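You operate a simulated robot arm through the tools that you are given. There is no shell and no other tool. Be economical: measure what you need, move in short steps, check, and stop when the job is done.

The job below is to be done with a simulated two-armed robot. You get a single attempt, and the scene is never put back.

TASK
Take the blue tape roll and leave it on the top of the two-tier table. Push the island bench drawer shut. Fetch the white tin and set it on the short island bench top. Put the black wheel on the short island bench top. Take the teal pad and put it on the top of the two-tier table. Fetch the purple drink bottle and stand it on the short island bench top. Open the dye locker door. Do these in any order. Set down upright: white tin, purple drink bottle.

It is judged by the outcome, as a careful person would: the job done as asked, and still so three seconds after it is handed in. It fails if anything else is knocked over, pushed out of place, dropped, spilled or broken.

THE ROBOT
Two 7-joint arms with vacuum grippers on one trunk, on a base that drives. Base frame: it is fixed to the floor where the robot stands at the start and does not move with it; the origin is under the middle of the robot, x ahead of it, y to its left, z up; the surface under the hand at the start is at about z = 800. Units: mm, rad, N and s.
The left shoulder is at the start at [70, 174, 1079], the right one opposite. With the tool pointing down near the work surface each hand reaches from about 340 to 800 mm from the robot's upright axis, wherever it stands, measured 20 degrees to its own side. Places, roughly: black wheel (8x8x4 cm) [900, -1000, 800]; blue tape roll (7x7x4 cm) [600, -100, 800]; dye locker door [-7100, 3600, 700]; island bench drawer [300, -600, 700]; purple drink bottle (7x7x21 cm) [1100, 1300, 900]; short island bench top [-2400, -1700, 800]; teal pad (10x8x4 cm) [1000, 1100, 800]; top of the two-tier table [600, 2800, 700]; white tin (8x8x9 cm) [500, -900, 800]. Payload 3.5 kg a hand.
Tool frame (each hand has its own): the origin (TCP) lies in the middle of the cups' lips, and z points out of the cups. The gripper has 2 cups of 32 mm across, covering 32 by 80 mm (tool x, y); the bellows give 10 mm. With the vacuum on, a cup seals on a smooth face that it is pressed against (1 to 4 N); it does not hold porous or soft things. The pull reaches 76 N.
Orientation is that of the tool frame in the base frame, as a unit quaternion [w, x, y, z]. With the cups facing straight down, the tool's x points along the base's -x, its y along +y and its z along -z.

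THE INTERFACE
- The arms move only by the tool arm_command. It takes "left_deltas", "right_deltas" or both (then of equal length, played together; a hand with none holds still); each is a list of rows, each a list of 3 entries, a list of its own where there are three numbers: the turn, a rotation vector about the tool's x, y, z in rad, then the shift along the tool's x, y, z in mm, then the vacuum: 1 switches it on, 0 off. In form: [[[wx, wy, wz], [tx, ty, tz], vac], ...]. A call has 1 to 8 rows; each row is the pose to reach, as a shift and turn from the pose commanded when the call began, along the tool's axes at that moment. Rows are played at 5 a second. More than 50 mm and 0.15 rad between two rows, or a gripper value outside its range, and nothing of the call is played. Where a pose cannot be reached the arm comes as near as it can. A force on the tool above 40 N (or 10 N above the force at the start of the call, whichever is more), or a blocked arm, ends the call early, and 0.2 s more pass. The pull builds up within a second once a cup has sealed. Time passes only in rows, and 0.2 s behind the last, so rows that repeat a pose give it time. It gives the time, the measured TCP pose, the force on the tool (base axes) and the pull of the vacuum at its end, in the units of the frame above (readings bear some noise), with the torque about the TCP (base axes, N m) and any sound that the robot's microphone picked up.
- Cameras (640 x 400 px; columns grow to the right, rows downward): "scene" is now at [104.5, -51.1, 1374.6]; the picture's right is [-0.68, -0.73, 0.00], its down [-0.58, 0.54, -0.61] and it looks along [0.45, -0.42, -0.79] (base axes); focal length 257 px, centre (320, 200). "left" rides on the left gripper at [74, -19, -110] in its tool frame; the picture's right is [0.25, 0.97, 0.00], its down [-0.77, 0.20, -0.60] and it looks along [-0.58, 0.15, 0.80] (tool axes); focal length 218 px, centre (320, 200). "right" rides on the right gripper at [74, 19, -110] in its tool frame; the picture's right is [-0.25, 0.97, 0.00], its down [-0.77, -0.20, -0.60] and it looks along [-0.58, -0.15, 0.80] (tool axes); focal length 218 px, centre (320, 200). There is no depth. A picture from a camera that has moved, and an enlarged one, comes with that camera's place and axes in the base frame and with its lens.
- snapshot(camera): a new picture of that camera. It takes no simulated time.
- slide_trunk(by): slides the trunk up (or, below 0, down) by that many mm; the arms and the scene camera ride with it, the base frame stays. It gives what a move gives, with no picture.
- roll_base(legs): drives the robot by 1 to 6 legs, each [ahead, turn to the left] in mm and rad, along the robot's own axes; the way and the turn of a leg run together, so that a leg with both is an arc; at most 1500 mm and 3.142 rad a leg. The arms and the cameras ride along, it lands a little off, and it stops where it bumps. It gives what a move gives.
- turn_head(pan, tilt): turns the head with the scene camera to pan (to the left, within 1.501 rad either way) and tilt (down, from -0.506 to 1.204), counted from straight ahead of the robot. It gives what a move gives.
- zoom(camera, box): a new picture of the part [left, top, right, bottom] of that camera's present view, enlarged. It takes no simulated time.
- finish_job(): hands the job in; it is judged then, once.

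Work in short steps. Places have to be worked out from the pictures, the camera data and where the tool is seen: move nearer, look again, correct. Check each grasp and each placing, and mend what went wrong. You have 186 turns and 174 pictures in all, those below and enlarged ones among them. Switch the vacuum off and draw the arms clear of the work before you hand the job in, unless the task says otherwise; then end with one line.

The tools are called as a command line: name --argument value ..., lists and objects as JSON in quotes. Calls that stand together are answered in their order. arm_command: Moves the arms, as the interface text tells. Its arguments: {"type":"object","properties":{"left_deltas":{"type":"array","items":{"type":"array"}},"right_deltas":{"type":"array","items":{"type":"array"}}},"required":[]} The other tools are called the same way: slide_trunk (by) slides the trunk up or down; roll_base (legs) drives the base; turn_head (pan, tilt) turns the head that bears the scene camera; snapshot (camera) takes a picture; zoom (camera, box) takes an enlarged picture of a part of a camera's view; finish_job () hands the job in.

At the start:

```text
time: 0.0
left_ee_pos: [534.0, -41.8, 1122.1]
left_tcp_rot: [-0.001, 0.0, 1.0, 0.0]
left_force: [0.5, 1.0, 0.0]
left_torque: [0.01, -0.02, 0.03]
left_pull: 0.1
right_ee_pos: [409.7, -478.5, 1016.6]
right_tcp_rot: [0.0, 0.0, 1.0, 0.0]
right_force: [0.3, -0.2, -1.0]
right_torque: [0.0, 0.02, 0.02]
right_pull: 0.0
trunk travel left (down, up): [-575.0, 265.0]
robot x, y, heading: [0.7, 2.9, 0.0]
head pan, tilt: [-0.747, 0.911]
```

scene: 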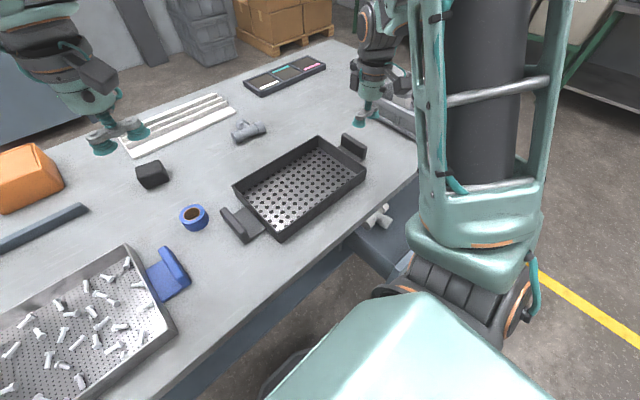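
right: 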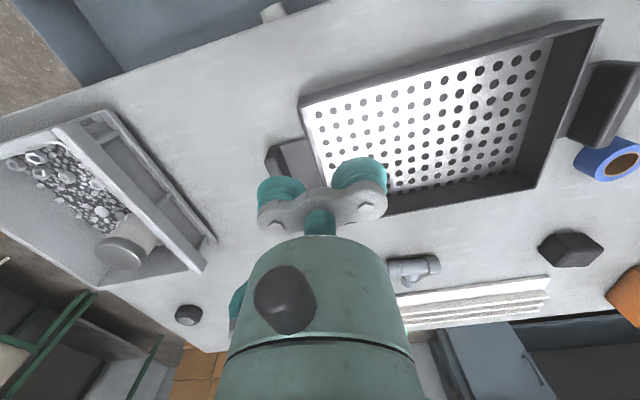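
left: 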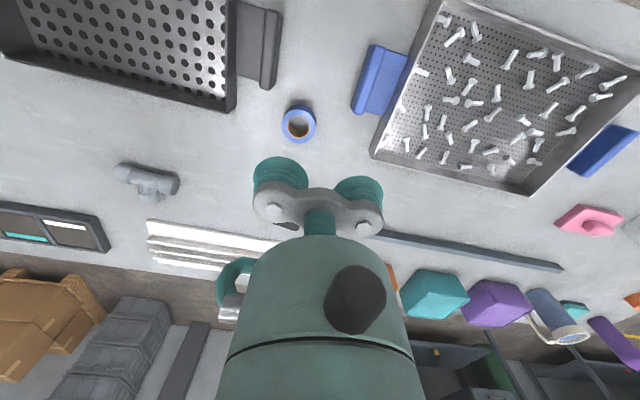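

I'll look at the tape roll closely first and look round the bench.

zoom --camera "left" --box '[220, 80, 380, 180]'

zoom --camera "right" --box '[0, 100, 240, 360]'

turn_head --pan -1.2 --tilt 0.5

snapshot --camera "scene"

```text
4.00 times, centred on (300, 130) of left
camera zoom: at [459.5, -61.8, 1232.6], right [-0.25, 0.97, 0.0], down [0.77, 0.2, 0.6], along [0.58, 0.15, -0.8], focal length 873 px, centre (400, 480)
```

zoom: 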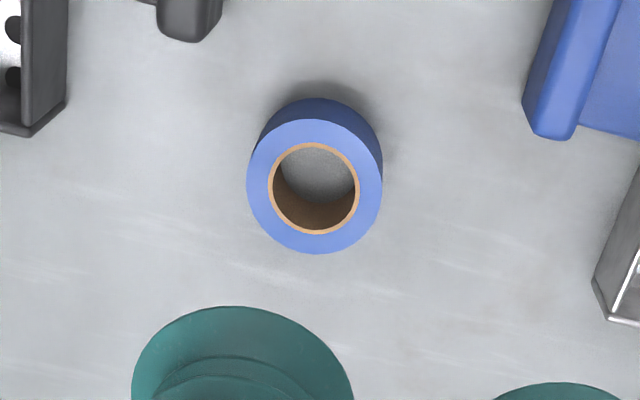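

```text
1.54 times, centred on (120, 230) of right
camera zoom: at [337.0, -459.2, 1127.5], right [0.25, 0.97, 0.0], down [0.77, -0.2, 0.6], along [0.58, -0.15, -0.8], focal length 336 px, centre (628, 154)
```

zoom: 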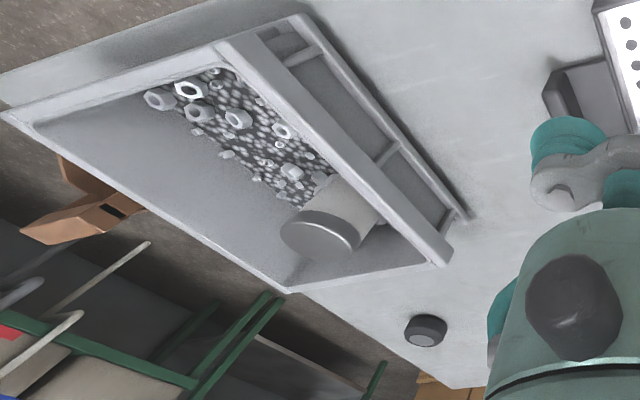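

```text
time: 0.9
left_ee_pos: [532.9, -42.3, 1121.4]
left_tcp_rot: [0.0, 0.0, 1.0, -0.001]
left_force: [0.1, 0.2, -0.1]
left_torque: [-0.01, -0.03, -0.01]
left_pull: 0.1
right_ee_pos: [410.0, -478.1, 1016.6]
right_tcp_rot: [0.0, 0.002, 1.0, 0.0]
right_force: [-0.8, -0.6, 0.9]
right_torque: [0.04, -0.04, 0.02]
right_pull: 0.0
trunk travel left (down, up): [-575.0, 265.0]
robot x, y, heading: [0.8, 0.2, -0.004]
head pan, tilt: [-1.201, 0.499]
```

```text
168 pictures are left
camera scene: at [82.5, -85.0, 1409.2], right [-0.93, -0.36, 0.0], down [-0.17, 0.45, -0.88], along [0.32, -0.82, -0.48], focal length 257 px, centre (320, 200)
```

scene: 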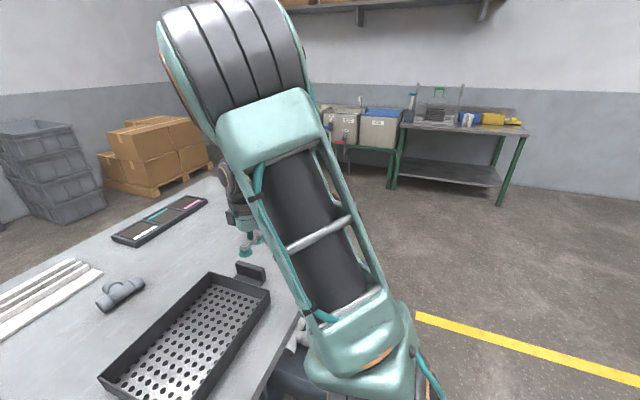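

The tape is a ring with a hole, and the white tin lies tipped in a tray of nuts. I'll look left toward the teal pad and the bottle.

turn_head --pan 0.75 --tilt 0.35

snapshot --camera "scene"

turn_head --pan -0.1 --tilt 0.5

snapshot --camera "scene"

```text
time: 2.8
left_ee_pos: [533.4, -42.9, 1122.9]
left_tcp_rot: [0.0, 0.0, 1.0, 0.0]
left_force: [-0.1, -0.1, 1.1]
left_torque: [-0.04, -0.04, 0.0]
left_pull: 0.1
right_ee_pos: [409.7, -477.8, 1015.4]
right_tcp_rot: [0.0, 0.0, 1.0, -0.001]
right_force: [-0.2, -0.9, -0.3]
right_torque: [-0.02, 0.0, 0.01]
right_pull: 0.1
trunk travel left (down, up): [-575.0, 265.0]
robot x, y, heading: [-1.0, 1.0, -0.001]
head pan, tilt: [0.75, 0.351]
```

```text
167 pictures are left
camera scene: at [117.6, 63.2, 1423.0], right [0.68, -0.73, 0.0], down [-0.25, -0.23, -0.94], along [0.69, 0.64, -0.34], focal length 257 px, centre (320, 200)
```

scene: 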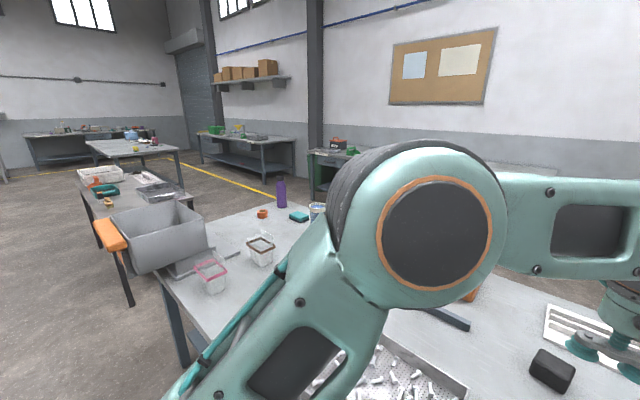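

```text
time: 4.0
left_ee_pos: [532.8, -41.6, 1121.1]
left_tcp_rot: [0.0, 0.0, 1.0, 0.0]
left_force: [-0.1, -0.3, 0.2]
left_torque: [-0.02, 0.03, -0.01]
left_pull: 0.1
right_ee_pos: [409.6, -477.6, 1016.2]
right_tcp_rot: [0.0, 0.0, 1.0, 0.0]
right_force: [0.5, 0.0, -0.1]
right_torque: [0.0, -0.02, 0.03]
right_pull: 0.0
trunk travel left (down, up): [-575.0, 265.0]
robot x, y, heading: [-0.5, -0.5, 0.0]
head pan, tilt: [-0.099, 0.499]
```

```text
166 pictures are left
camera scene: at [140.1, -9.2, 1409.3], right [-0.1, -1.0, 0.0], down [-0.48, 0.05, -0.88], along [0.87, -0.09, -0.48], focal length 257 px, centre (320, 200)
```

scene: 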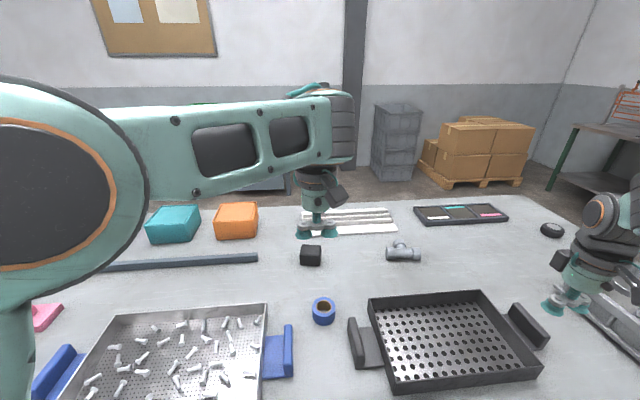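

The tape ring is at about [595, -66], top 840, and its wall is narrower than a cup. I'll bring the left hand above it with the +y cup centred on the roll to see how the cup meets it.

arm_command --left_deltas '[[[0, 0, 0], [-20, -16, 40], 0], [[0, 0, 0], [-40, -32, 80], 0], [[0, 0, 0], [-62, -48, 110], 0], [[0, 0, 0], [-62, -48, 155], 0], [[0, 0, 0], [-62, -48, 200], 0], [[0, 0, 0], [-62, -48, 235], 0], [[0, 0, 0], [-62, -48, 255], 0], [[0, 0, 0], [-62, -48, 255], 0]]'

snapshot --camera "left"

turn_head --pan -0.1 --tilt 0.75

zoom --camera "scene" --box '[220, 100, 420, 260]'

```text
time: 5.8
left_ee_pos: [595.5, -90.3, 866.7]
left_tcp_rot: [0.0, 0.001, 1.0, 0.001]
left_force: [-0.3, 0.2, 0.9]
left_torque: [0.04, 0.04, 0.0]
left_pull: 0.1
left hand out of reach, approached as far as the arm can: row 3
right_ee_pos: [409.3, -477.8, 1016.6]
right_tcp_rot: [0.0, 0.001, 1.0, 0.001]
right_force: [-0.1, -1.0, 0.3]
right_torque: [-0.02, -0.02, 0.02]
right_pull: 0.0
trunk travel left (down, up): [-575.0, 265.0]
robot x, y, heading: [1.3, 1.6, -0.001]
head pan, tilt: [-0.099, 0.499]
```

```text
165 pictures are left
camera left: at [523.3, -109.1, 977.3], right [-0.25, 0.97, 0.0], down [0.77, 0.2, 0.6], along [0.58, 0.15, -0.8], focal length 218 px, centre (320, 200)
```

left: 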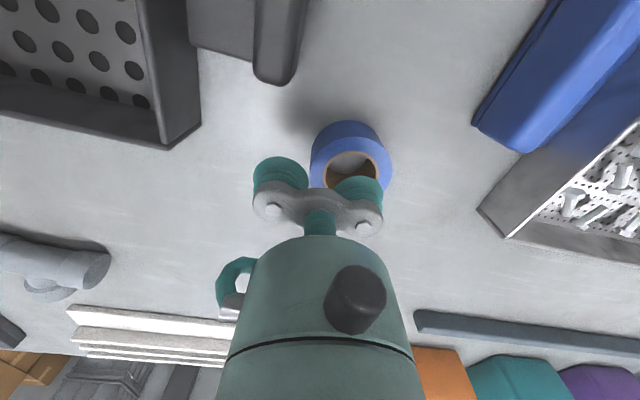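

```text
time: 6.5
left_ee_pos: [598.1, -89.1, 868.1]
left_tcp_rot: [0.0, 0.0, 1.0, 0.0]
left_force: [0.3, -0.5, -0.6]
left_torque: [0.02, 0.0, -0.02]
left_pull: 0.2
right_ee_pos: [410.4, -478.5, 1016.3]
right_tcp_rot: [0.0, 0.0, 1.0, 0.0]
right_force: [-0.8, -0.2, 0.6]
right_torque: [0.01, -0.02, 0.02]
right_pull: 0.0
trunk travel left (down, up): [-575.0, 265.0]
robot x, y, heading: [-1.6, -0.0, 0.002]
head pan, tilt: [-0.099, 0.75]
```

```text
2.50 times, centred on (320, 180) of scene
camera zoom: at [132.1, -8.5, 1387.4], right [-0.1, -1.0, 0.0], down [-0.68, 0.07, -0.73], along [0.73, -0.07, -0.68], focal length 643 px, centre (320, 250)
```

zoom: 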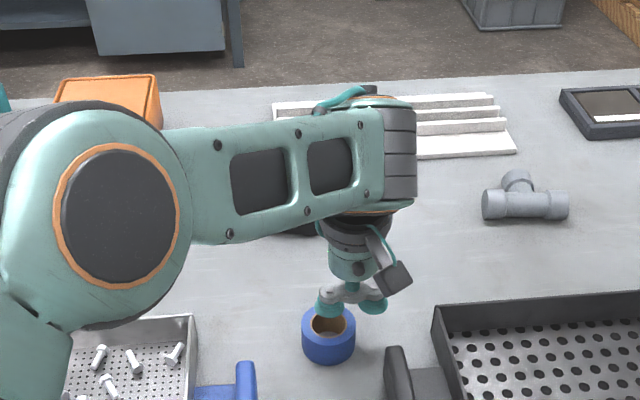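

The roll centre is about [591, -69]; the cup is at [597, -65]. I'll shift a little and lower with the vacuum on, to see whether it contacts.

arm_command --left_deltas '[[[0, 0, 0], [5, -4, 10], 1], [[0, 0, 0], [5, -4, 20], 1], [[0, 0, 0], [5, -4, 26], 1], [[0, 0, 0], [5, -4, 30], 1], [[0, 0, 0], [5, -4, 33], 1], [[0, 0, 0], [5, -4, 33], 1], [[0, 0, 0], [5, -4, 33], 1]]'

snapshot --camera "left"

```text
time: 8.1
left_ee_pos: [589.9, -93.5, 835.5]
left_tcp_rot: [0.002, 0.001, 1.0, 0.0]
left_force: [4.8, -1.4, 14.7]
left_torque: [1.23, -0.04, -0.07]
left_pull: 37.7
right_ee_pos: [409.6, -478.3, 1016.2]
right_tcp_rot: [0.0, 0.0, 1.0, 0.0]
right_force: [0.7, 0.0, 0.0]
right_torque: [0.02, -0.04, -0.01]
right_pull: 0.0
trunk travel left (down, up): [-575.0, 265.0]
robot x, y, heading: [-1.6, 1.5, 0.0]
head pan, tilt: [-0.099, 0.75]
```

```text
163 pictures are left
camera left: at [516.4, -113.4, 945.5], right [-0.25, 0.97, 0.0], down [0.77, 0.2, 0.61], along [0.59, 0.15, -0.8], focal length 218 px, centre (320, 200)
```

left: 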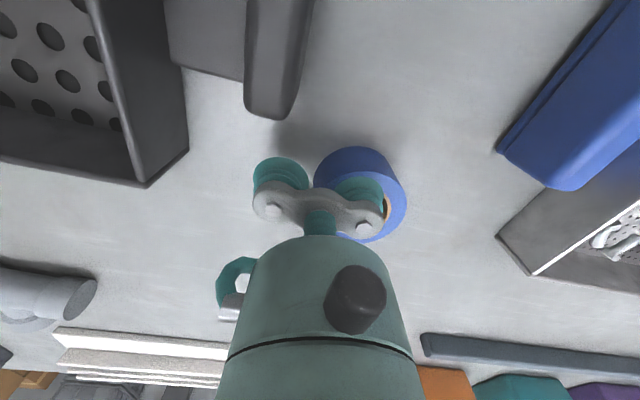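

It seals on the roll (38 N). I'll lift it and check.

arm_command --left_deltas '[[[0, 0, 0], [0, 0, -20], 1], [[0, 0, 0], [0, 0, -60], 1], [[0, 0, 0], [0, 0, -100], 1], [[0, 0, 0], [20, 20, -140], 1], [[0, 0, 0], [40, 50, -170], 1], [[0, 0, 0], [60, 80, -200], 1], [[0, 0, 0], [80, 110, -220], 1], [[0, 0, 0], [80, 110, -220], 1]]'

turn_head --pan -1.1 --tilt 1.0

snapshot --camera "scene"

snapshot --camera "left"

```text
time: 9.9
left_ee_pos: [511.9, 17.1, 1053.1]
left_tcp_rot: [0.0, 0.001, 1.0, 0.001]
left_force: [0.1, 0.1, -1.2]
left_torque: [0.89, 0.01, 0.0]
left_pull: 37.7
right_ee_pos: [411.2, -478.0, 1014.5]
right_tcp_rot: [0.0, 0.0, 1.0, 0.0]
right_force: [0.6, -0.1, 0.0]
right_torque: [0.02, -0.01, 0.03]
right_pull: 0.0
trunk travel left (down, up): [-575.0, 265.0]
robot x, y, heading: [-0.9, 1.5, -0.001]
head pan, tilt: [-0.099, 0.75]
```

```text
time: 11.2
left_ee_pos: [511.5, 17.7, 1053.0]
left_tcp_rot: [0.0, 0.0, 1.0, 0.0]
left_force: [-0.6, 0.5, -0.6]
left_torque: [0.91, 0.02, 0.03]
left_pull: 37.6
right_ee_pos: [410.4, -477.3, 1016.9]
right_tcp_rot: [0.0, 0.0, 1.0, 0.0]
right_force: [0.0, -0.6, -0.6]
right_torque: [0.02, -0.02, 0.02]
right_pull: 0.0
trunk travel left (down, up): [-575.0, 265.0]
robot x, y, heading: [3.4, -2.5, -0.001]
head pan, tilt: [-1.1, 1.0]
```

```text
162 pictures are left
camera scene: at [81.0, -62.2, 1368.2], right [-0.89, -0.45, 0.0], down [-0.38, 0.75, -0.54], along [0.25, -0.48, -0.84], focal length 257 px, centre (320, 200)
```

scene: 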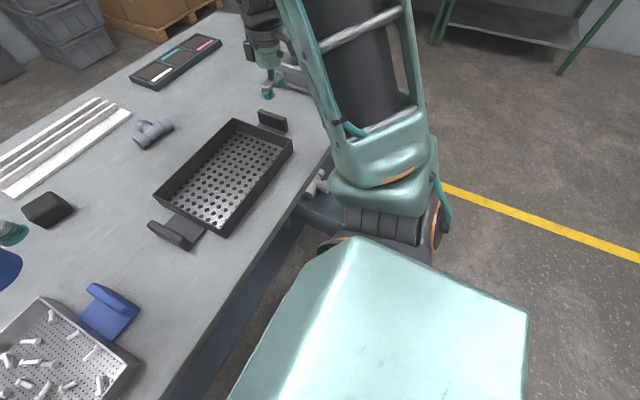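

```text
161 pictures are left
camera left: at [438.1, -3.0, 1163.6], right [-0.25, 0.97, 0.0], down [0.77, 0.2, 0.6], along [0.58, 0.15, -0.8], focal length 218 px, centre (320, 200)
```

left: 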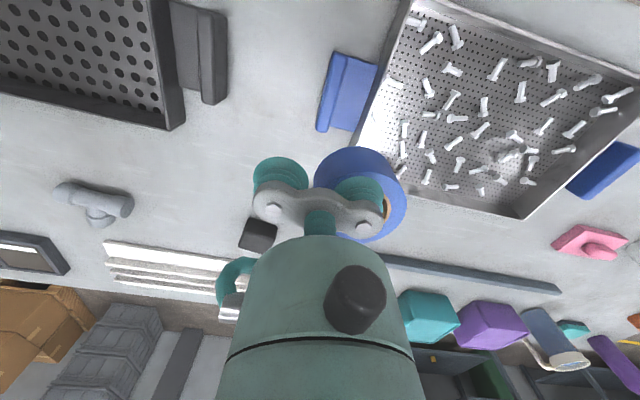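

The tape is held. I'll back up about 450 mm so that the right wrist camera sees the drawer under the bench front edge (edge at x≈280).

roll_base --legs '[[-450, 0]]'

snapshot --camera "right"

turn_head --pan -0.4 --tilt 0.6

snapshot --camera "scene"

```text
time: 14.0
left_ee_pos: [52.7, 17.8, 1052.8]
left_tcp_rot: [0.0, 0.0, 1.0, 0.0]
left_force: [0.8, -0.7, -1.0]
left_torque: [0.9, 0.0, -0.01]
left_pull: 37.8
right_ee_pos: [-47.2, -477.8, 1016.6]
right_tcp_rot: [0.0, 0.0, 1.0, 0.0]
right_force: [0.6, 0.7, 0.2]
right_torque: [0.01, -0.04, 0.04]
right_pull: 0.0
trunk travel left (down, up): [-575.0, 265.0]
robot x, y, heading: [-458.4, 1.9, -0.002]
head pan, tilt: [-1.1, 1.0]
```

```text
160 pictures are left
camera right: at [-120.9, -459.3, 1127.5], right [0.25, 0.97, 0.0], down [0.77, -0.2, 0.6], along [0.58, -0.15, -0.8], focal length 218 px, centre (320, 200)
```

right: 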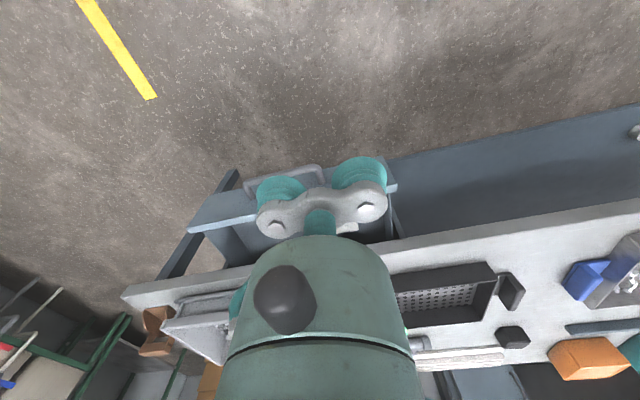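

```text
time: 15.0
left_ee_pos: [55.0, 17.0, 1054.0]
left_tcp_rot: [0.0, 0.0, 1.0, 0.0]
left_force: [0.1, -0.1, -0.8]
left_torque: [0.89, -0.01, 0.04]
left_pull: 37.9
right_ee_pos: [-48.1, -478.7, 1015.9]
right_tcp_rot: [0.0, 0.001, 1.0, 0.0]
right_force: [-0.3, 0.5, -0.2]
right_torque: [-0.02, 0.01, -0.02]
right_pull: 0.1
trunk travel left (down, up): [-575.0, 265.0]
robot x, y, heading: [-460.5, 1.9, 0.004]
head pan, tilt: [-0.4, 0.6]
```

```text
159 pictures are left
camera scene: at [-327.0, -34.7, 1400.2], right [-0.39, -0.92, 0.0], down [-0.52, 0.22, -0.82], along [0.76, -0.32, -0.57], focal length 257 px, centre (320, 200)
```

scene: 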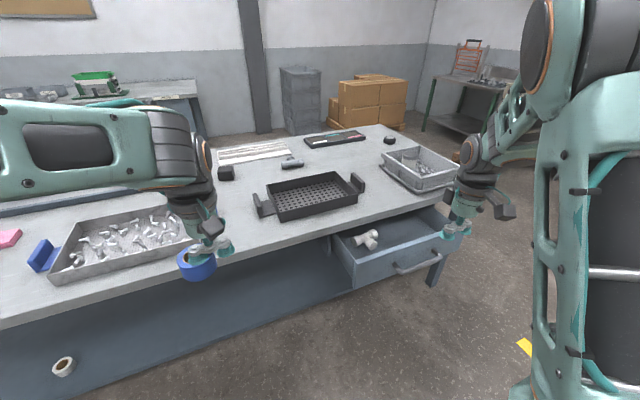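

The drawer front shows at about x≈150, y≈-568, z≈700 with a bar handle. I'll turn the right tool to point forward while lowering it in front of the drawer.

arm_command --right_deltas '[[[0, -0.15, 0], [0, -10, 20], 0], [[0, -0.3, 0], [0, -20, 45], 0], [[0, -0.45, 0], [0, -30, 70], 0], [[0, -0.6, 0], [0, -40, 95], 0], [[0, -0.75, 0], [0, -50, 120], 0], [[0, -0.9, 0], [0, -60, 145], 0], [[0, -1.05, 0], [0, -70, 170], 0], [[0, -1.2, 0], [0, -80, 195], 0]]'

snapshot --camera "scene"

```text
time: 16.8
left_ee_pos: [53.6, 15.5, 1053.4]
left_tcp_rot: [0.0, 0.001, 1.0, 0.001]
left_force: [-1.2, -0.5, -0.3]
left_torque: [0.92, -0.02, 0.01]
left_pull: 38.3
right_ee_pos: [-49.3, -558.8, 820.5]
right_tcp_rot: [0.566, 0.001, 0.824, 0.0]
right_force: [-0.2, 0.4, -0.5]
right_torque: [0.0, -0.02, 0.0]
right_pull: 0.1
trunk travel left (down, up): [-575.0, 265.0]
robot x, y, heading: [-455.3, 1.6, -0.003]
head pan, tilt: [-0.4, 0.6]
```

```text
158 pictures are left
camera scene: at [-327.1, -37.1, 1400.3], right [-0.39, -0.92, 0.0], down [-0.52, 0.22, -0.82], along [0.76, -0.32, -0.57], focal length 257 px, centre (320, 200)
```

scene: 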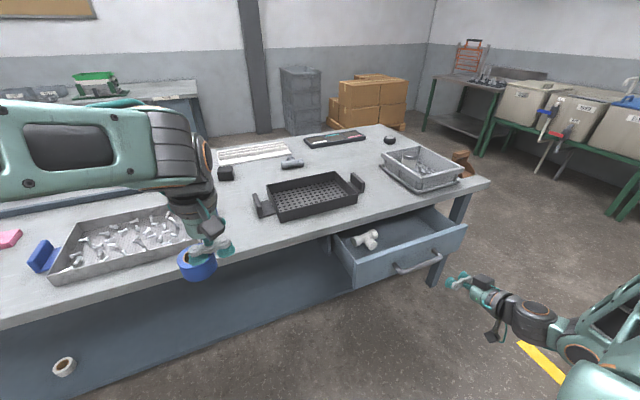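

View is clear: drawer front x≈150, z 640–770, centre y≈-600, handle z≈694. I'll set the tool horizontal at z≈728 in front of it.

arm_command --right_deltas '[[[0, -0.12, 0], [15, -12, 40], 0], [[0, -0.24, 0], [30, -24, 80], 0], [[0, -0.371, 0], [46, -41, 115], 0], [[0, -0.371, 0], [46, -41, 135], 0], [[0, -0.371, 0], [46, -41, 135], 0]]'

zoom --camera "scene" --box '[320, 180, 540, 340]'

```text
time: 18.0
left_ee_pos: [52.7, 16.0, 1053.4]
left_tcp_rot: [0.0, 0.0, 1.0, 0.0]
left_force: [-0.3, -0.2, -1.0]
left_torque: [0.85, 0.04, -0.03]
left_pull: 37.9
right_ee_pos: [61.0, -596.6, 729.2]
right_tcp_rot: [0.708, 0.0, 0.707, 0.0]
right_force: [0.7, 0.7, -0.3]
right_torque: [-0.02, 0.0, -0.02]
right_pull: 0.0
trunk travel left (down, up): [-575.0, 265.0]
robot x, y, heading: [-456.9, -0.8, 0.001]
head pan, tilt: [-0.4, 0.6]
```

```text
2.50 times, centred on (430, 260) of scene
camera zoom: at [-327.3, -34.6, 1400.3], right [-0.39, -0.92, 0.0], down [-0.52, 0.22, -0.83], along [0.76, -0.32, -0.56], focal length 643 px, centre (45, 50)
```

zoom: 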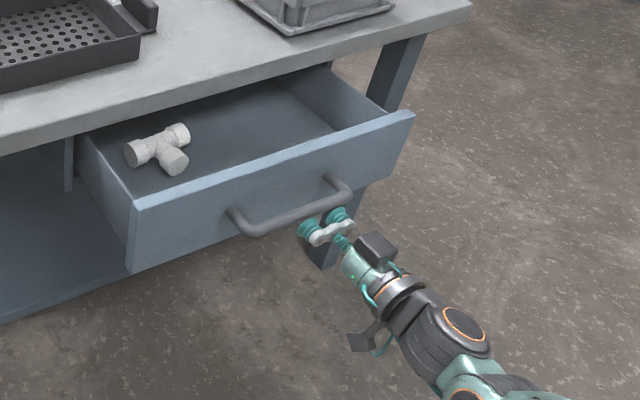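

The tool is in line with the drawer face. I'll push forward in steps.

arm_command --right_deltas '[[[0, 0, 0], [0, 0, 30], 0], [[0, 0, 0], [0, 0, 55], 0], [[0, 0, 0], [0, 0, 75], 0], [[0, 0, 0], [0, 0, 95], 0], [[0, 0, 0], [0, 0, 115], 0], [[0, 0, 0], [0, 0, 135], 0], [[0, 0, 0], [0, 0, 155], 0], [[0, 0, 0], [0, 0, 175], 0]]'

zoom --camera "scene" --box '[320, 180, 540, 340]'

```text
time: 19.8
left_ee_pos: [53.5, 17.1, 1051.4]
left_tcp_rot: [0.001, 0.0, 1.0, 0.001]
left_force: [0.4, 0.4, 0.3]
left_torque: [0.85, -0.01, 0.0]
left_pull: 37.9
right_ee_pos: [94.1, -599.8, 729.3]
right_tcp_rot: [0.707, -0.001, 0.707, 0.001]
right_force: [-0.5, -1.4, 0.8]
right_torque: [0.01, 0.0, 0.01]
right_pull: 0.1
right hand out of reach, approached as far as the arm can: row 2, 3, 4, 5, 6, 7, 8
trunk travel left (down, up): [-575.0, 265.0]
robot x, y, heading: [-459.5, 2.2, -0.002]
head pan, tilt: [-0.4, 0.6]
```

```text
2.50 times, centred on (430, 260) of scene
camera zoom: at [-326.8, -34.7, 1400.2], right [-0.39, -0.92, 0.0], down [-0.52, 0.22, -0.82], along [0.76, -0.32, -0.57], focal length 643 px, centre (45, 50)
```

zoom: 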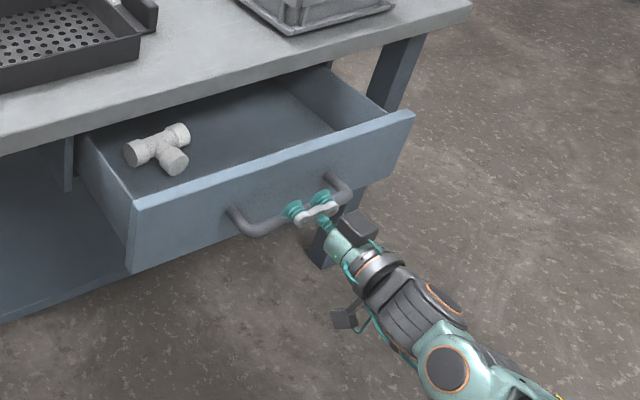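

The arm is at the end of its reach, so I'll push by driving the base forward.

roll_base --legs '[[100, 0]]'

zoom --camera "scene" --box '[320, 180, 640, 400]'

```text
time: 21.0
left_ee_pos: [156.7, 17.4, 1051.5]
left_tcp_rot: [0.0, -0.001, 1.0, 0.0]
left_force: [-0.1, -0.6, -0.4]
left_torque: [0.89, 0.05, 0.01]
left_pull: 37.6
right_ee_pos: [195.8, -598.9, 729.5]
right_tcp_rot: [0.707, 0.0, 0.707, 0.001]
right_force: [0.1, 0.7, 0.6]
right_torque: [-0.03, -0.02, 0.0]
right_pull: 0.0
trunk travel left (down, up): [-575.0, 265.0]
robot x, y, heading: [-355.1, -3.9, -0.005]
head pan, tilt: [-0.4, 0.6]
```

```text
1.82 times, centred on (480, 290) of scene
camera zoom: at [-224.0, -34.6, 1400.2], right [-0.39, -0.92, 0.0], down [-0.52, 0.22, -0.82], along [0.76, -0.32, -0.57], focal length 468 px, centre (29, 36)
```

zoom: 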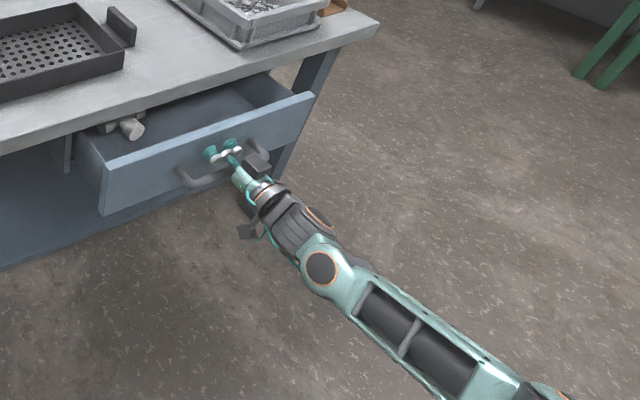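

The drawer is moving in without resistance. Continue.

roll_base --legs '[[90, 0]]'

zoom --camera "scene" --box '[320, 180, 640, 400]'

```text
time: 22.1
left_ee_pos: [246.5, 17.3, 1052.0]
left_tcp_rot: [0.0, 0.0, 1.0, 0.0]
left_force: [-0.4, -1.0, 0.3]
left_torque: [0.89, -0.01, 0.0]
left_pull: 37.6
right_ee_pos: [287.9, -599.0, 729.3]
right_tcp_rot: [0.707, 0.0, 0.707, 0.0]
right_force: [0.4, 0.0, -0.1]
right_torque: [0.01, -0.01, -0.02]
right_pull: 0.1
trunk travel left (down, up): [-575.0, 265.0]
robot x, y, heading: [-267.6, 0.8, -0.002]
head pan, tilt: [-0.4, 0.6]
```

```text
1.82 times, centred on (480, 290) of scene
camera zoom: at [-132.8, -34.7, 1400.0], right [-0.39, -0.92, 0.0], down [-0.52, 0.22, -0.82], along [0.76, -0.32, -0.57], focal length 468 px, centre (29, 36)
```

zoom: 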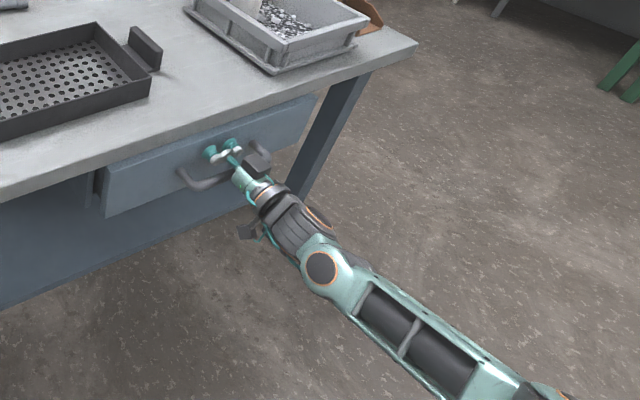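

Nearly shut; push the last bit.

roll_base --legs '[[30, 0]]'

zoom --camera "scene" --box '[320, 180, 540, 340]'

```text
time: 22.9
left_ee_pos: [276.4, 16.7, 1052.2]
left_tcp_rot: [0.001, 0.0, 1.0, 0.0]
left_force: [0.8, 0.1, -0.4]
left_torque: [0.86, 0.02, -0.01]
left_pull: 37.5
right_ee_pos: [314.9, -598.6, 729.8]
right_tcp_rot: [0.707, 0.0, 0.707, 0.001]
right_force: [-0.6, -0.1, 0.2]
right_torque: [0.0, 0.04, 0.02]
right_pull: 0.1
trunk travel left (down, up): [-575.0, 265.0]
robot x, y, heading: [-232.3, 1.0, 0.001]
head pan, tilt: [-0.4, 0.6]
```

```text
2.50 times, centred on (430, 260) of scene
camera zoom: at [-104.4, -34.2, 1400.3], right [-0.39, -0.92, 0.0], down [-0.52, 0.22, -0.83], along [0.76, -0.32, -0.56], focal length 643 px, centre (45, 50)
```

zoom: 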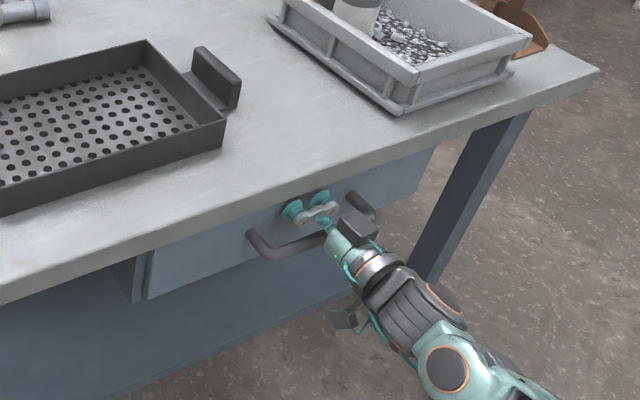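

roll_base --legs '[[20, 0]]'

zoom --camera "scene" --box '[320, 180, 540, 340]'

```text
time: 23.7
left_ee_pos: [295.2, 17.0, 1053.5]
left_tcp_rot: [0.0, 0.0, 1.0, 0.0]
left_force: [0.0, 0.1, -0.1]
left_torque: [0.88, 0.0, -0.01]
left_pull: 37.7
right_ee_pos: [334.9, -598.6, 730.2]
right_tcp_rot: [0.707, 0.0, 0.708, 0.0]
right_force: [0.4, -0.3, -0.2]
right_torque: [0.01, -0.01, -0.03]
right_pull: 0.0
trunk travel left (down, up): [-575.0, 265.0]
robot x, y, heading: [-212.2, -0.5, 0.004]
head pan, tilt: [-0.4, 0.6]
```

```text
2.50 times, centred on (430, 260) of scene
camera zoom: at [-85.0, -34.4, 1400.3], right [-0.39, -0.92, 0.0], down [-0.52, 0.22, -0.83], along [0.76, -0.32, -0.56], focal length 643 px, centre (45, 50)
```

zoom: 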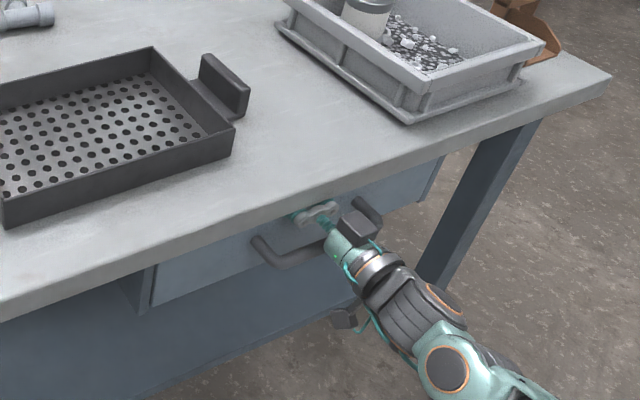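

roll_base --legs '[[20, 0]]'

zoom --camera "scene" --box '[320, 180, 540, 340]'

```text
time: 24.6
left_ee_pos: [311.1, 17.3, 1052.4]
left_tcp_rot: [0.001, 0.0, 1.0, 0.001]
left_force: [-0.1, 0.4, -0.2]
left_torque: [0.91, 0.04, -0.01]
left_pull: 37.6
right_ee_pos: [348.8, -598.6, 731.1]
right_tcp_rot: [0.709, 0.001, 0.706, 0.0]
right_force: [-16.4, 1.5, 4.1]
right_torque: [0.02, 0.13, -0.02]
right_pull: 0.1
trunk travel left (down, up): [-575.0, 265.0]
robot x, y, heading: [-199.4, -2.1, -0.009]
head pan, tilt: [-0.4, 0.6]
stopped in leg 1: the force on the tool passed its limit at 70 N (the readings are from after the stop); the commanded pose is now the measured one
```

```text
2.50 times, centred on (430, 260) of scene
camera zoom: at [-69.7, -34.3, 1400.4], right [-0.39, -0.92, 0.0], down [-0.52, 0.22, -0.83], along [0.76, -0.33, -0.56], focal length 643 px, centre (45, 50)
```

zoom: 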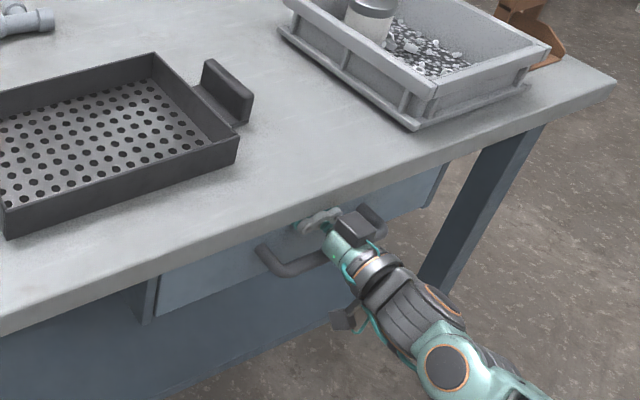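

The drawer hit its stop and is shut. I'll back off and look toward the two-tier table and the bench's left end.

roll_base --legs '[[-400, 0]]'

arm_command --right_deltas '[[[0, 0.15, 0], [-30, 0, 0], 0], [[0, 0.3, 0], [-60, 10, 0], 0], [[0, 0.45, 0], [-100, 20, 0], 0], [[0, 0.6, 0], [-140, 30, 0], 0], [[0, 0.75, 0], [-180, 40, 0], 0], [[0, 0.9, 0], [-220, 60, 0], 0], [[0, 1.05, 0], [-260, 80, 0], 0], [[0, 1.2, 0], [-300, 100, 0], 0]]'

turn_head --pan 1.1 --tilt 0.3

snapshot --camera "scene"

turn_head --pan -0.4 --tilt 0.5

snapshot --camera "scene"

```text
time: 27.1
left_ee_pos: [-92.4, 17.9, 1052.9]
left_tcp_rot: [0.0, 0.001, 1.0, -0.001]
left_force: [-0.7, -0.1, -0.3]
left_torque: [0.91, -0.02, -0.01]
left_pull: 37.5
right_ee_pos: [-55.4, -598.5, 730.4]
right_tcp_rot: [0.708, 0.0, 0.706, 0.002]
right_force: [-0.2, 1.0, 0.8]
right_torque: [-0.02, -0.02, 0.0]
right_pull: 0.0
trunk travel left (down, up): [-575.0, 265.0]
robot x, y, heading: [-602.2, 1.8, -0.002]
head pan, tilt: [-0.4, 0.6]
```

```text
time: 28.9
left_ee_pos: [-91.1, 17.7, 1052.1]
left_tcp_rot: [0.0, 0.0, 1.0, 0.001]
left_force: [0.0, -0.3, -1.8]
left_torque: [0.9, 0.0, -0.01]
left_pull: 38.0
right_ee_pos: [-56.7, -498.7, 1029.9]
right_tcp_rot: [0.184, 0.002, 0.983, 0.0]
right_force: [-0.3, -0.9, -0.4]
right_torque: [-0.01, 0.0, 0.01]
right_pull: 0.1
trunk travel left (down, up): [-575.0, 265.0]
robot x, y, heading: [-604.1, 1.2, -0.006]
head pan, tilt: [-0.4, 0.6]
```

```text
time: 30.5
left_ee_pos: [-89.8, 17.9, 1053.1]
left_tcp_rot: [0.0, 0.001, 1.0, 0.0]
left_force: [0.1, 0.4, -0.9]
left_torque: [0.87, 0.02, -0.01]
left_pull: 37.8
right_ee_pos: [-55.2, -498.8, 1029.1]
right_tcp_rot: [0.185, 0.0, 0.983, 0.001]
right_force: [0.2, 0.5, 0.1]
right_torque: [0.03, -0.01, -0.02]
right_pull: 0.0
trunk travel left (down, up): [-575.0, 265.0]
robot x, y, heading: [-604.1, -3.2, -0.0]
head pan, tilt: [1.1, 0.3]
```

```text
150 pictures are left
camera scene: at [-510.7, 84.1, 1427.7], right [0.89, -0.46, 0.0], down [-0.14, -0.26, -0.96], along [0.44, 0.85, -0.3], focal length 257 px, centre (320, 200)
```

scene: 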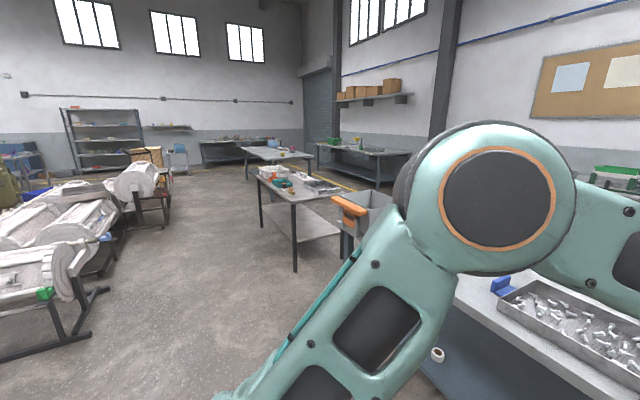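

```text
time: 32.1
left_ee_pos: [-90.6, 17.5, 1052.2]
left_tcp_rot: [0.0, 0.001, 1.0, 0.0]
left_force: [-1.0, -0.1, -0.5]
left_torque: [0.86, 0.02, -0.02]
left_pull: 37.5
right_ee_pos: [-56.0, -498.7, 1028.9]
right_tcp_rot: [0.186, 0.0, 0.983, 0.001]
right_force: [-0.1, 0.3, 0.0]
right_torque: [0.0, 0.01, 0.0]
right_pull: 0.0
trunk travel left (down, up): [-575.0, 265.0]
robot x, y, heading: [-603.9, 2.2, -0.005]
head pan, tilt: [-0.4, 0.499]
```

```text
149 pictures are left
camera scene: at [-469.8, -34.5, 1409.3], right [-0.39, -0.92, 0.0], down [-0.44, 0.19, -0.88], along [0.81, -0.34, -0.48], focal length 257 px, centre (320, 200)
```

scene: 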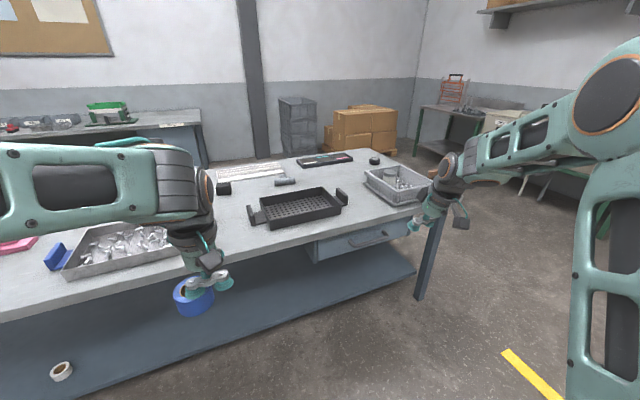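

The drawer is shut. I'll level the right tool and drive up the aisle to about [-600, 1750] to view the gap between bench end and the two-tier table.

arm_command --right_deltas '[[[0, 0.12, 0], [0, 0, 0], 0], [[0, 0.24, 0], [0, 0, 0], 0], [[0, 0.371, 0], [0, 0, 0], 0]]'

roll_base --legs '[[0, 1.571], [1000, 0], [750, 0], [0, -1.571]]'

turn_head --pan 0.0 --tilt 0.35

snapshot --camera "scene"

snapshot --camera "left"

```text
time: 32.9
left_ee_pos: [-91.1, 18.2, 1052.5]
left_tcp_rot: [-0.002, 0.001, 1.0, 0.0]
left_force: [0.6, 0.3, -1.8]
left_torque: [0.89, 0.06, 0.0]
left_pull: 38.4
right_ee_pos: [-52.3, -497.0, 1028.7]
right_tcp_rot: [-0.001, -0.001, 1.0, 0.0]
right_force: [0.6, -0.1, 0.8]
right_torque: [0.01, -0.02, 0.01]
right_pull: 0.0
trunk travel left (down, up): [-575.0, 265.0]
robot x, y, heading: [-603.1, 3.3, -0.006]
head pan, tilt: [-0.4, 0.499]
```

```text
time: 49.3
left_ee_pos: [-49.7, 1731.0, 1053.0]
left_tcp_rot: [0.0, 0.011, 1.0, 0.0]
left_force: [0.0, -0.1, -0.3]
left_torque: [0.87, -0.01, -0.05]
left_pull: 37.8
right_ee_pos: [-23.7, 1213.8, 1029.8]
right_tcp_rot: [0.001, 0.011, 1.0, 0.001]
right_force: [-0.1, 1.4, -0.1]
right_torque: [0.02, 0.0, -0.02]
right_pull: 0.0
trunk travel left (down, up): [-575.0, 265.0]
robot x, y, heading: [-563.9, 1727.9, -0.027]
head pan, tilt: [-0.4, 0.499]
```

```text
time: 50.1
left_ee_pos: [-49.9, 1730.3, 1052.1]
left_tcp_rot: [0.0, 0.012, 1.0, 0.0]
left_force: [-0.5, 0.7, -0.8]
left_torque: [0.92, -0.03, -0.02]
left_pull: 38.1
right_ee_pos: [-23.7, 1214.6, 1030.3]
right_tcp_rot: [0.001, 0.01, 1.0, 0.0]
right_force: [-0.1, -0.7, 0.0]
right_torque: [0.0, -0.01, 0.01]
right_pull: 0.1
trunk travel left (down, up): [-575.0, 265.0]
robot x, y, heading: [-560.2, 1723.0, -0.022]
head pan, tilt: [0.0, 0.351]
```

```text
148 pictures are left
camera scene: at [-418.1, 1721.3, 1422.9], right [-0.03, -1.0, 0.0], down [-0.34, 0.01, -0.94], along [0.94, -0.02, -0.34], focal length 257 px, centre (320, 200)
```

scene: 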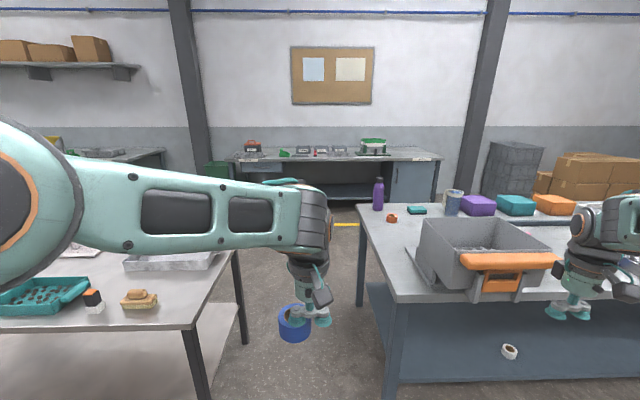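

```text
147 pictures are left
camera left: at [-122.6, 1712.1, 1163.4], right [-0.23, 0.97, 0.0], down [0.78, 0.18, 0.6], along [0.59, 0.14, -0.8], focal length 218 px, centre (320, 200)
```

left: 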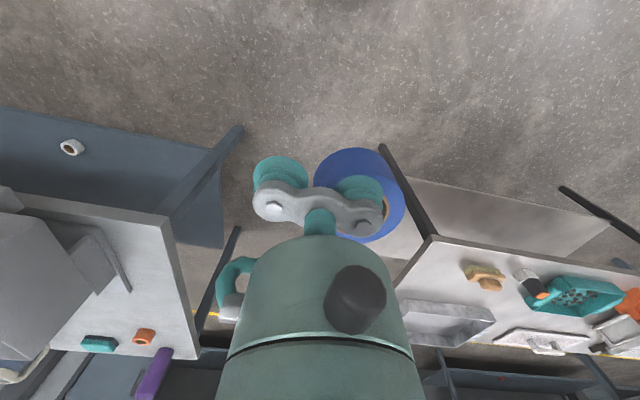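

Bench end is y≈1450; the two-tier table begins at x≈285, y≈2142, top ~700. I'll go to the table front and survey its top with the left hand camera.

roll_base --legs '[[0, 1.593], [700, 0], [0, -1.571], [230, 0]]'

snapshot --camera "left"

turn_head --pan -0.35 --tilt 0.7

snapshot --camera "scene"

```text
time: 63.0
left_ee_pos: [170.4, 2430.1, 1053.6]
left_tcp_rot: [0.0, 0.004, 1.0, 0.0]
left_force: [0.8, -0.2, -0.6]
left_torque: [0.91, 0.03, -0.01]
left_pull: 37.6
right_ee_pos: [203.1, 1912.6, 1029.5]
right_tcp_rot: [0.001, 0.004, 1.0, 0.001]
right_force: [0.2, 0.3, -0.6]
right_torque: [-0.02, 0.02, 0.0]
right_pull: 0.1
trunk travel left (down, up): [-575.0, 265.0]
robot x, y, heading: [-343.7, 2416.2, -0.015]
head pan, tilt: [0.0, 0.351]
```

```text
146 pictures are left
camera left: at [96.8, 2409.5, 1163.5], right [-0.24, 0.97, 0.0], down [0.77, 0.19, 0.6], along [0.59, 0.15, -0.8], focal length 218 px, centre (320, 200)
```

left: 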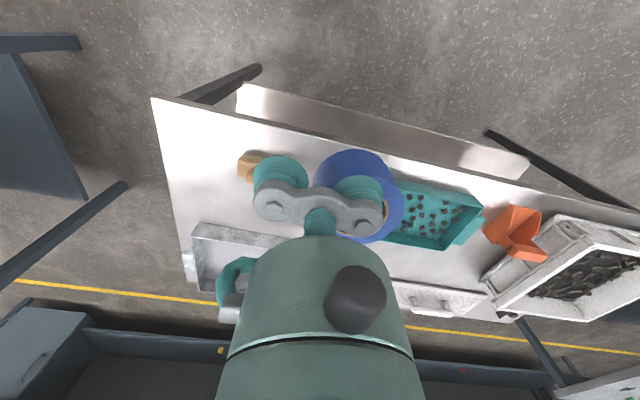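

```text
time: 63.9
left_ee_pos: [169.8, 2429.1, 1053.6]
left_tcp_rot: [0.0, 0.004, 1.0, 0.0]
left_force: [0.0, 0.4, 0.0]
left_torque: [0.92, 0.0, 0.02]
left_pull: 38.0
right_ee_pos: [203.2, 1913.5, 1029.4]
right_tcp_rot: [0.001, 0.003, 1.0, 0.0]
right_force: [0.5, 0.0, 0.4]
right_torque: [-0.04, 0.0, 0.0]
right_pull: 0.1
trunk travel left (down, up): [-575.0, 265.0]
robot x, y, heading: [-343.9, 2416.9, -0.009]
head pan, tilt: [-0.351, 0.7]
```

```text
145 pictures are left
camera scene: at [-212.8, 2385.8, 1391.7], right [-0.35, -0.94, 0.0], down [-0.6, 0.23, -0.77], along [0.72, -0.27, -0.64], focal length 257 px, centre (320, 200)
```

scene: 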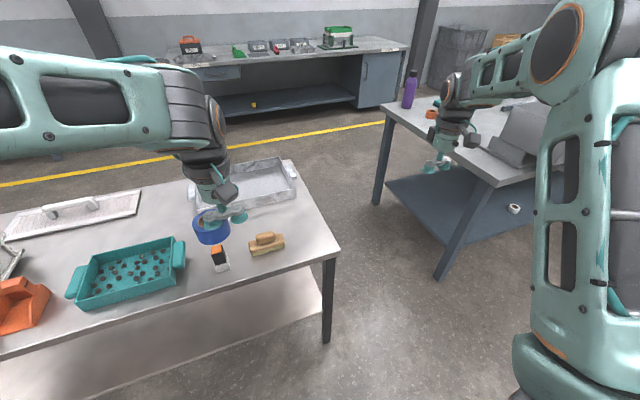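

The right-front part of the table (x 280–600, y 2150–2300) is free. I'll shift the base to about [-110, 2240] so the left hand can set the tape at about [370, 2220].

roll_base --legs '[[0, -1.56], [180, 0], [0, 1.571], [230, 0]]'

snapshot --camera "left"

turn_head --pan 0.0 --tilt 0.8

snapshot --camera "scene"

```text
time: 74.4
left_ee_pos: [398.6, 2257.2, 1051.7]
left_tcp_rot: [-0.001, -0.003, 1.0, 0.0]
left_force: [-0.5, 0.1, -0.6]
left_torque: [0.88, 0.05, -0.01]
left_pull: 37.4
right_ee_pos: [438.4, 1740.2, 1029.9]
right_tcp_rot: [0.001, -0.003, 1.0, 0.0]
right_force: [0.4, -0.1, 0.4]
right_torque: [0.04, -0.02, 0.01]
right_pull: 0.1
trunk travel left (down, up): [-575.0, 265.0]
robot x, y, heading: [-109.3, 2238.7, 0.004]
head pan, tilt: [-0.351, 0.7]
```

```text
144 pictures are left
camera left: at [326.2, 2235.8, 1163.6], right [-0.26, 0.97, 0.0], down [0.77, 0.21, 0.6], along [0.58, 0.16, -0.8], focal length 218 px, centre (320, 200)
```

left: 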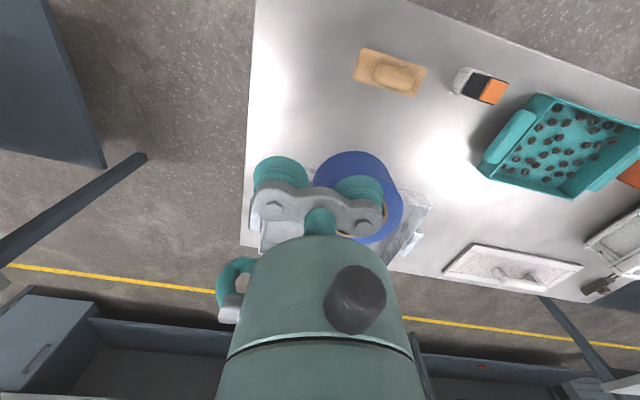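

```text
time: 75.2
left_ee_pos: [398.9, 2256.9, 1052.8]
left_tcp_rot: [0.0, -0.002, 1.0, 0.0]
left_force: [-0.3, 0.0, 0.1]
left_torque: [0.88, 0.02, -0.01]
left_pull: 37.4
right_ee_pos: [438.9, 1740.7, 1029.5]
right_tcp_rot: [0.001, -0.004, 1.0, 0.001]
right_force: [0.1, 0.0, -0.6]
right_torque: [0.05, -0.02, 0.02]
right_pull: 0.1
trunk travel left (down, up): [-575.0, 265.0]
robot x, y, heading: [-113.9, 2237.6, 0.001]
head pan, tilt: [0.0, 0.799]
```

```text
143 pictures are left
camera scene: at [17.6, 2236.5, 1383.4], right [0.0, -1.0, 0.0], down [-0.72, 0.0, -0.7], along [0.7, 0.0, -0.72], focal length 257 px, centre (320, 200)
```

scene: 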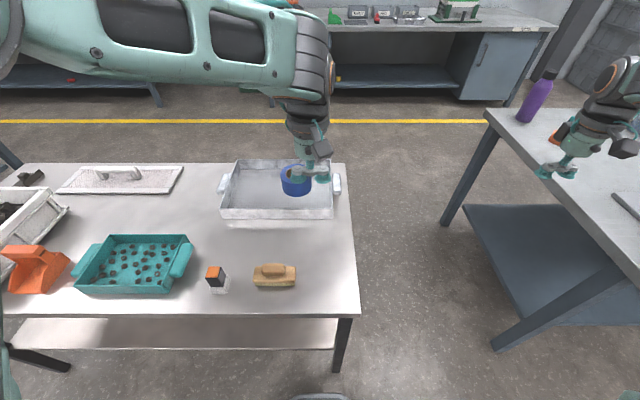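

I'll lower the tape onto the free spot: TCP to about [380, 2191], down to z≈750.

arm_command --left_deltas '[[[0, 0, 0], [6, -22, 35], 1], [[0, 0, 0], [12, -44, 75], 1], [[0, 0, 0], [19, -66, 115], 1], [[0, 0, 0], [19, -66, 160], 1], [[0, 0, 0], [19, -66, 205], 1], [[0, 0, 0], [19, -66, 250], 1], [[0, 0, 0], [19, -66, 285], 1], [[0, 0, 0], [19, -66, 298], 1]]'

arm_command --left_deltas '[[[0, 0, 0], [0, 0, 5], 1], [[0, 0, 0], [0, 0, 9], 1], [[0, 0, 0], [0, 0, 13], 1], [[0, 0, 0], [0, 0, 16], 1], [[0, 0, 0], [0, 0, 18], 1]]'

snapshot --camera "left"

```text
time: 77.1
left_ee_pos: [383.7, 2185.3, 763.6]
left_tcp_rot: [0.007, -0.001, 1.0, -0.004]
left_force: [-9.3, 0.1, 30.9]
left_torque: [1.17, 0.04, 0.09]
left_pull: 37.6
right_ee_pos: [436.0, 1741.2, 1032.9]
right_tcp_rot: [0.004, -0.003, 1.0, 0.001]
right_force: [0.1, 0.0, -0.8]
right_torque: [-0.02, 0.02, 0.0]
right_pull: 0.0
trunk travel left (down, up): [-575.0, 265.0]
robot x, y, heading: [-111.9, 2233.5, 0.007]
head pan, tilt: [0.0, 0.799]
stopped in row 8 (left hand): the force on the tool passed its limit at 54 N (the readings are from after the stop); the commanded pose is now the measured one
```

```text
time: 77.4
left_ee_pos: [385.2, 2184.9, 762.6]
left_tcp_rot: [0.008, -0.002, 1.0, -0.005]
left_force: [-9.5, 1.6, 31.4]
left_torque: [1.13, -0.02, 0.09]
left_pull: 37.8
right_ee_pos: [436.0, 1740.1, 1031.3]
right_tcp_rot: [0.003, -0.004, 1.0, 0.001]
right_force: [0.3, 0.8, 0.2]
right_torque: [0.0, -0.02, -0.02]
right_pull: 0.0
trunk travel left (down, up): [-575.0, 265.0]
robot x, y, heading: [-116.3, 2235.4, 0.0]
head pan, tilt: [0.0, 0.799]
stopped in row 1 (left hand): the force on the tool passed its limit at 47 N (the readings are from after the stop); the commanded pose is now the measured one
```

```text
142 pictures are left
camera left: at [310.7, 2166.4, 873.8], right [-0.26, 0.97, -0.01], down [0.76, 0.21, 0.61], along [0.6, 0.15, -0.79], focal length 218 px, centre (320, 200)
```

left: 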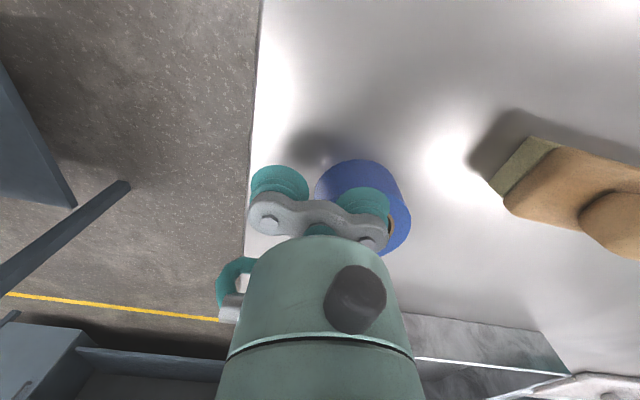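

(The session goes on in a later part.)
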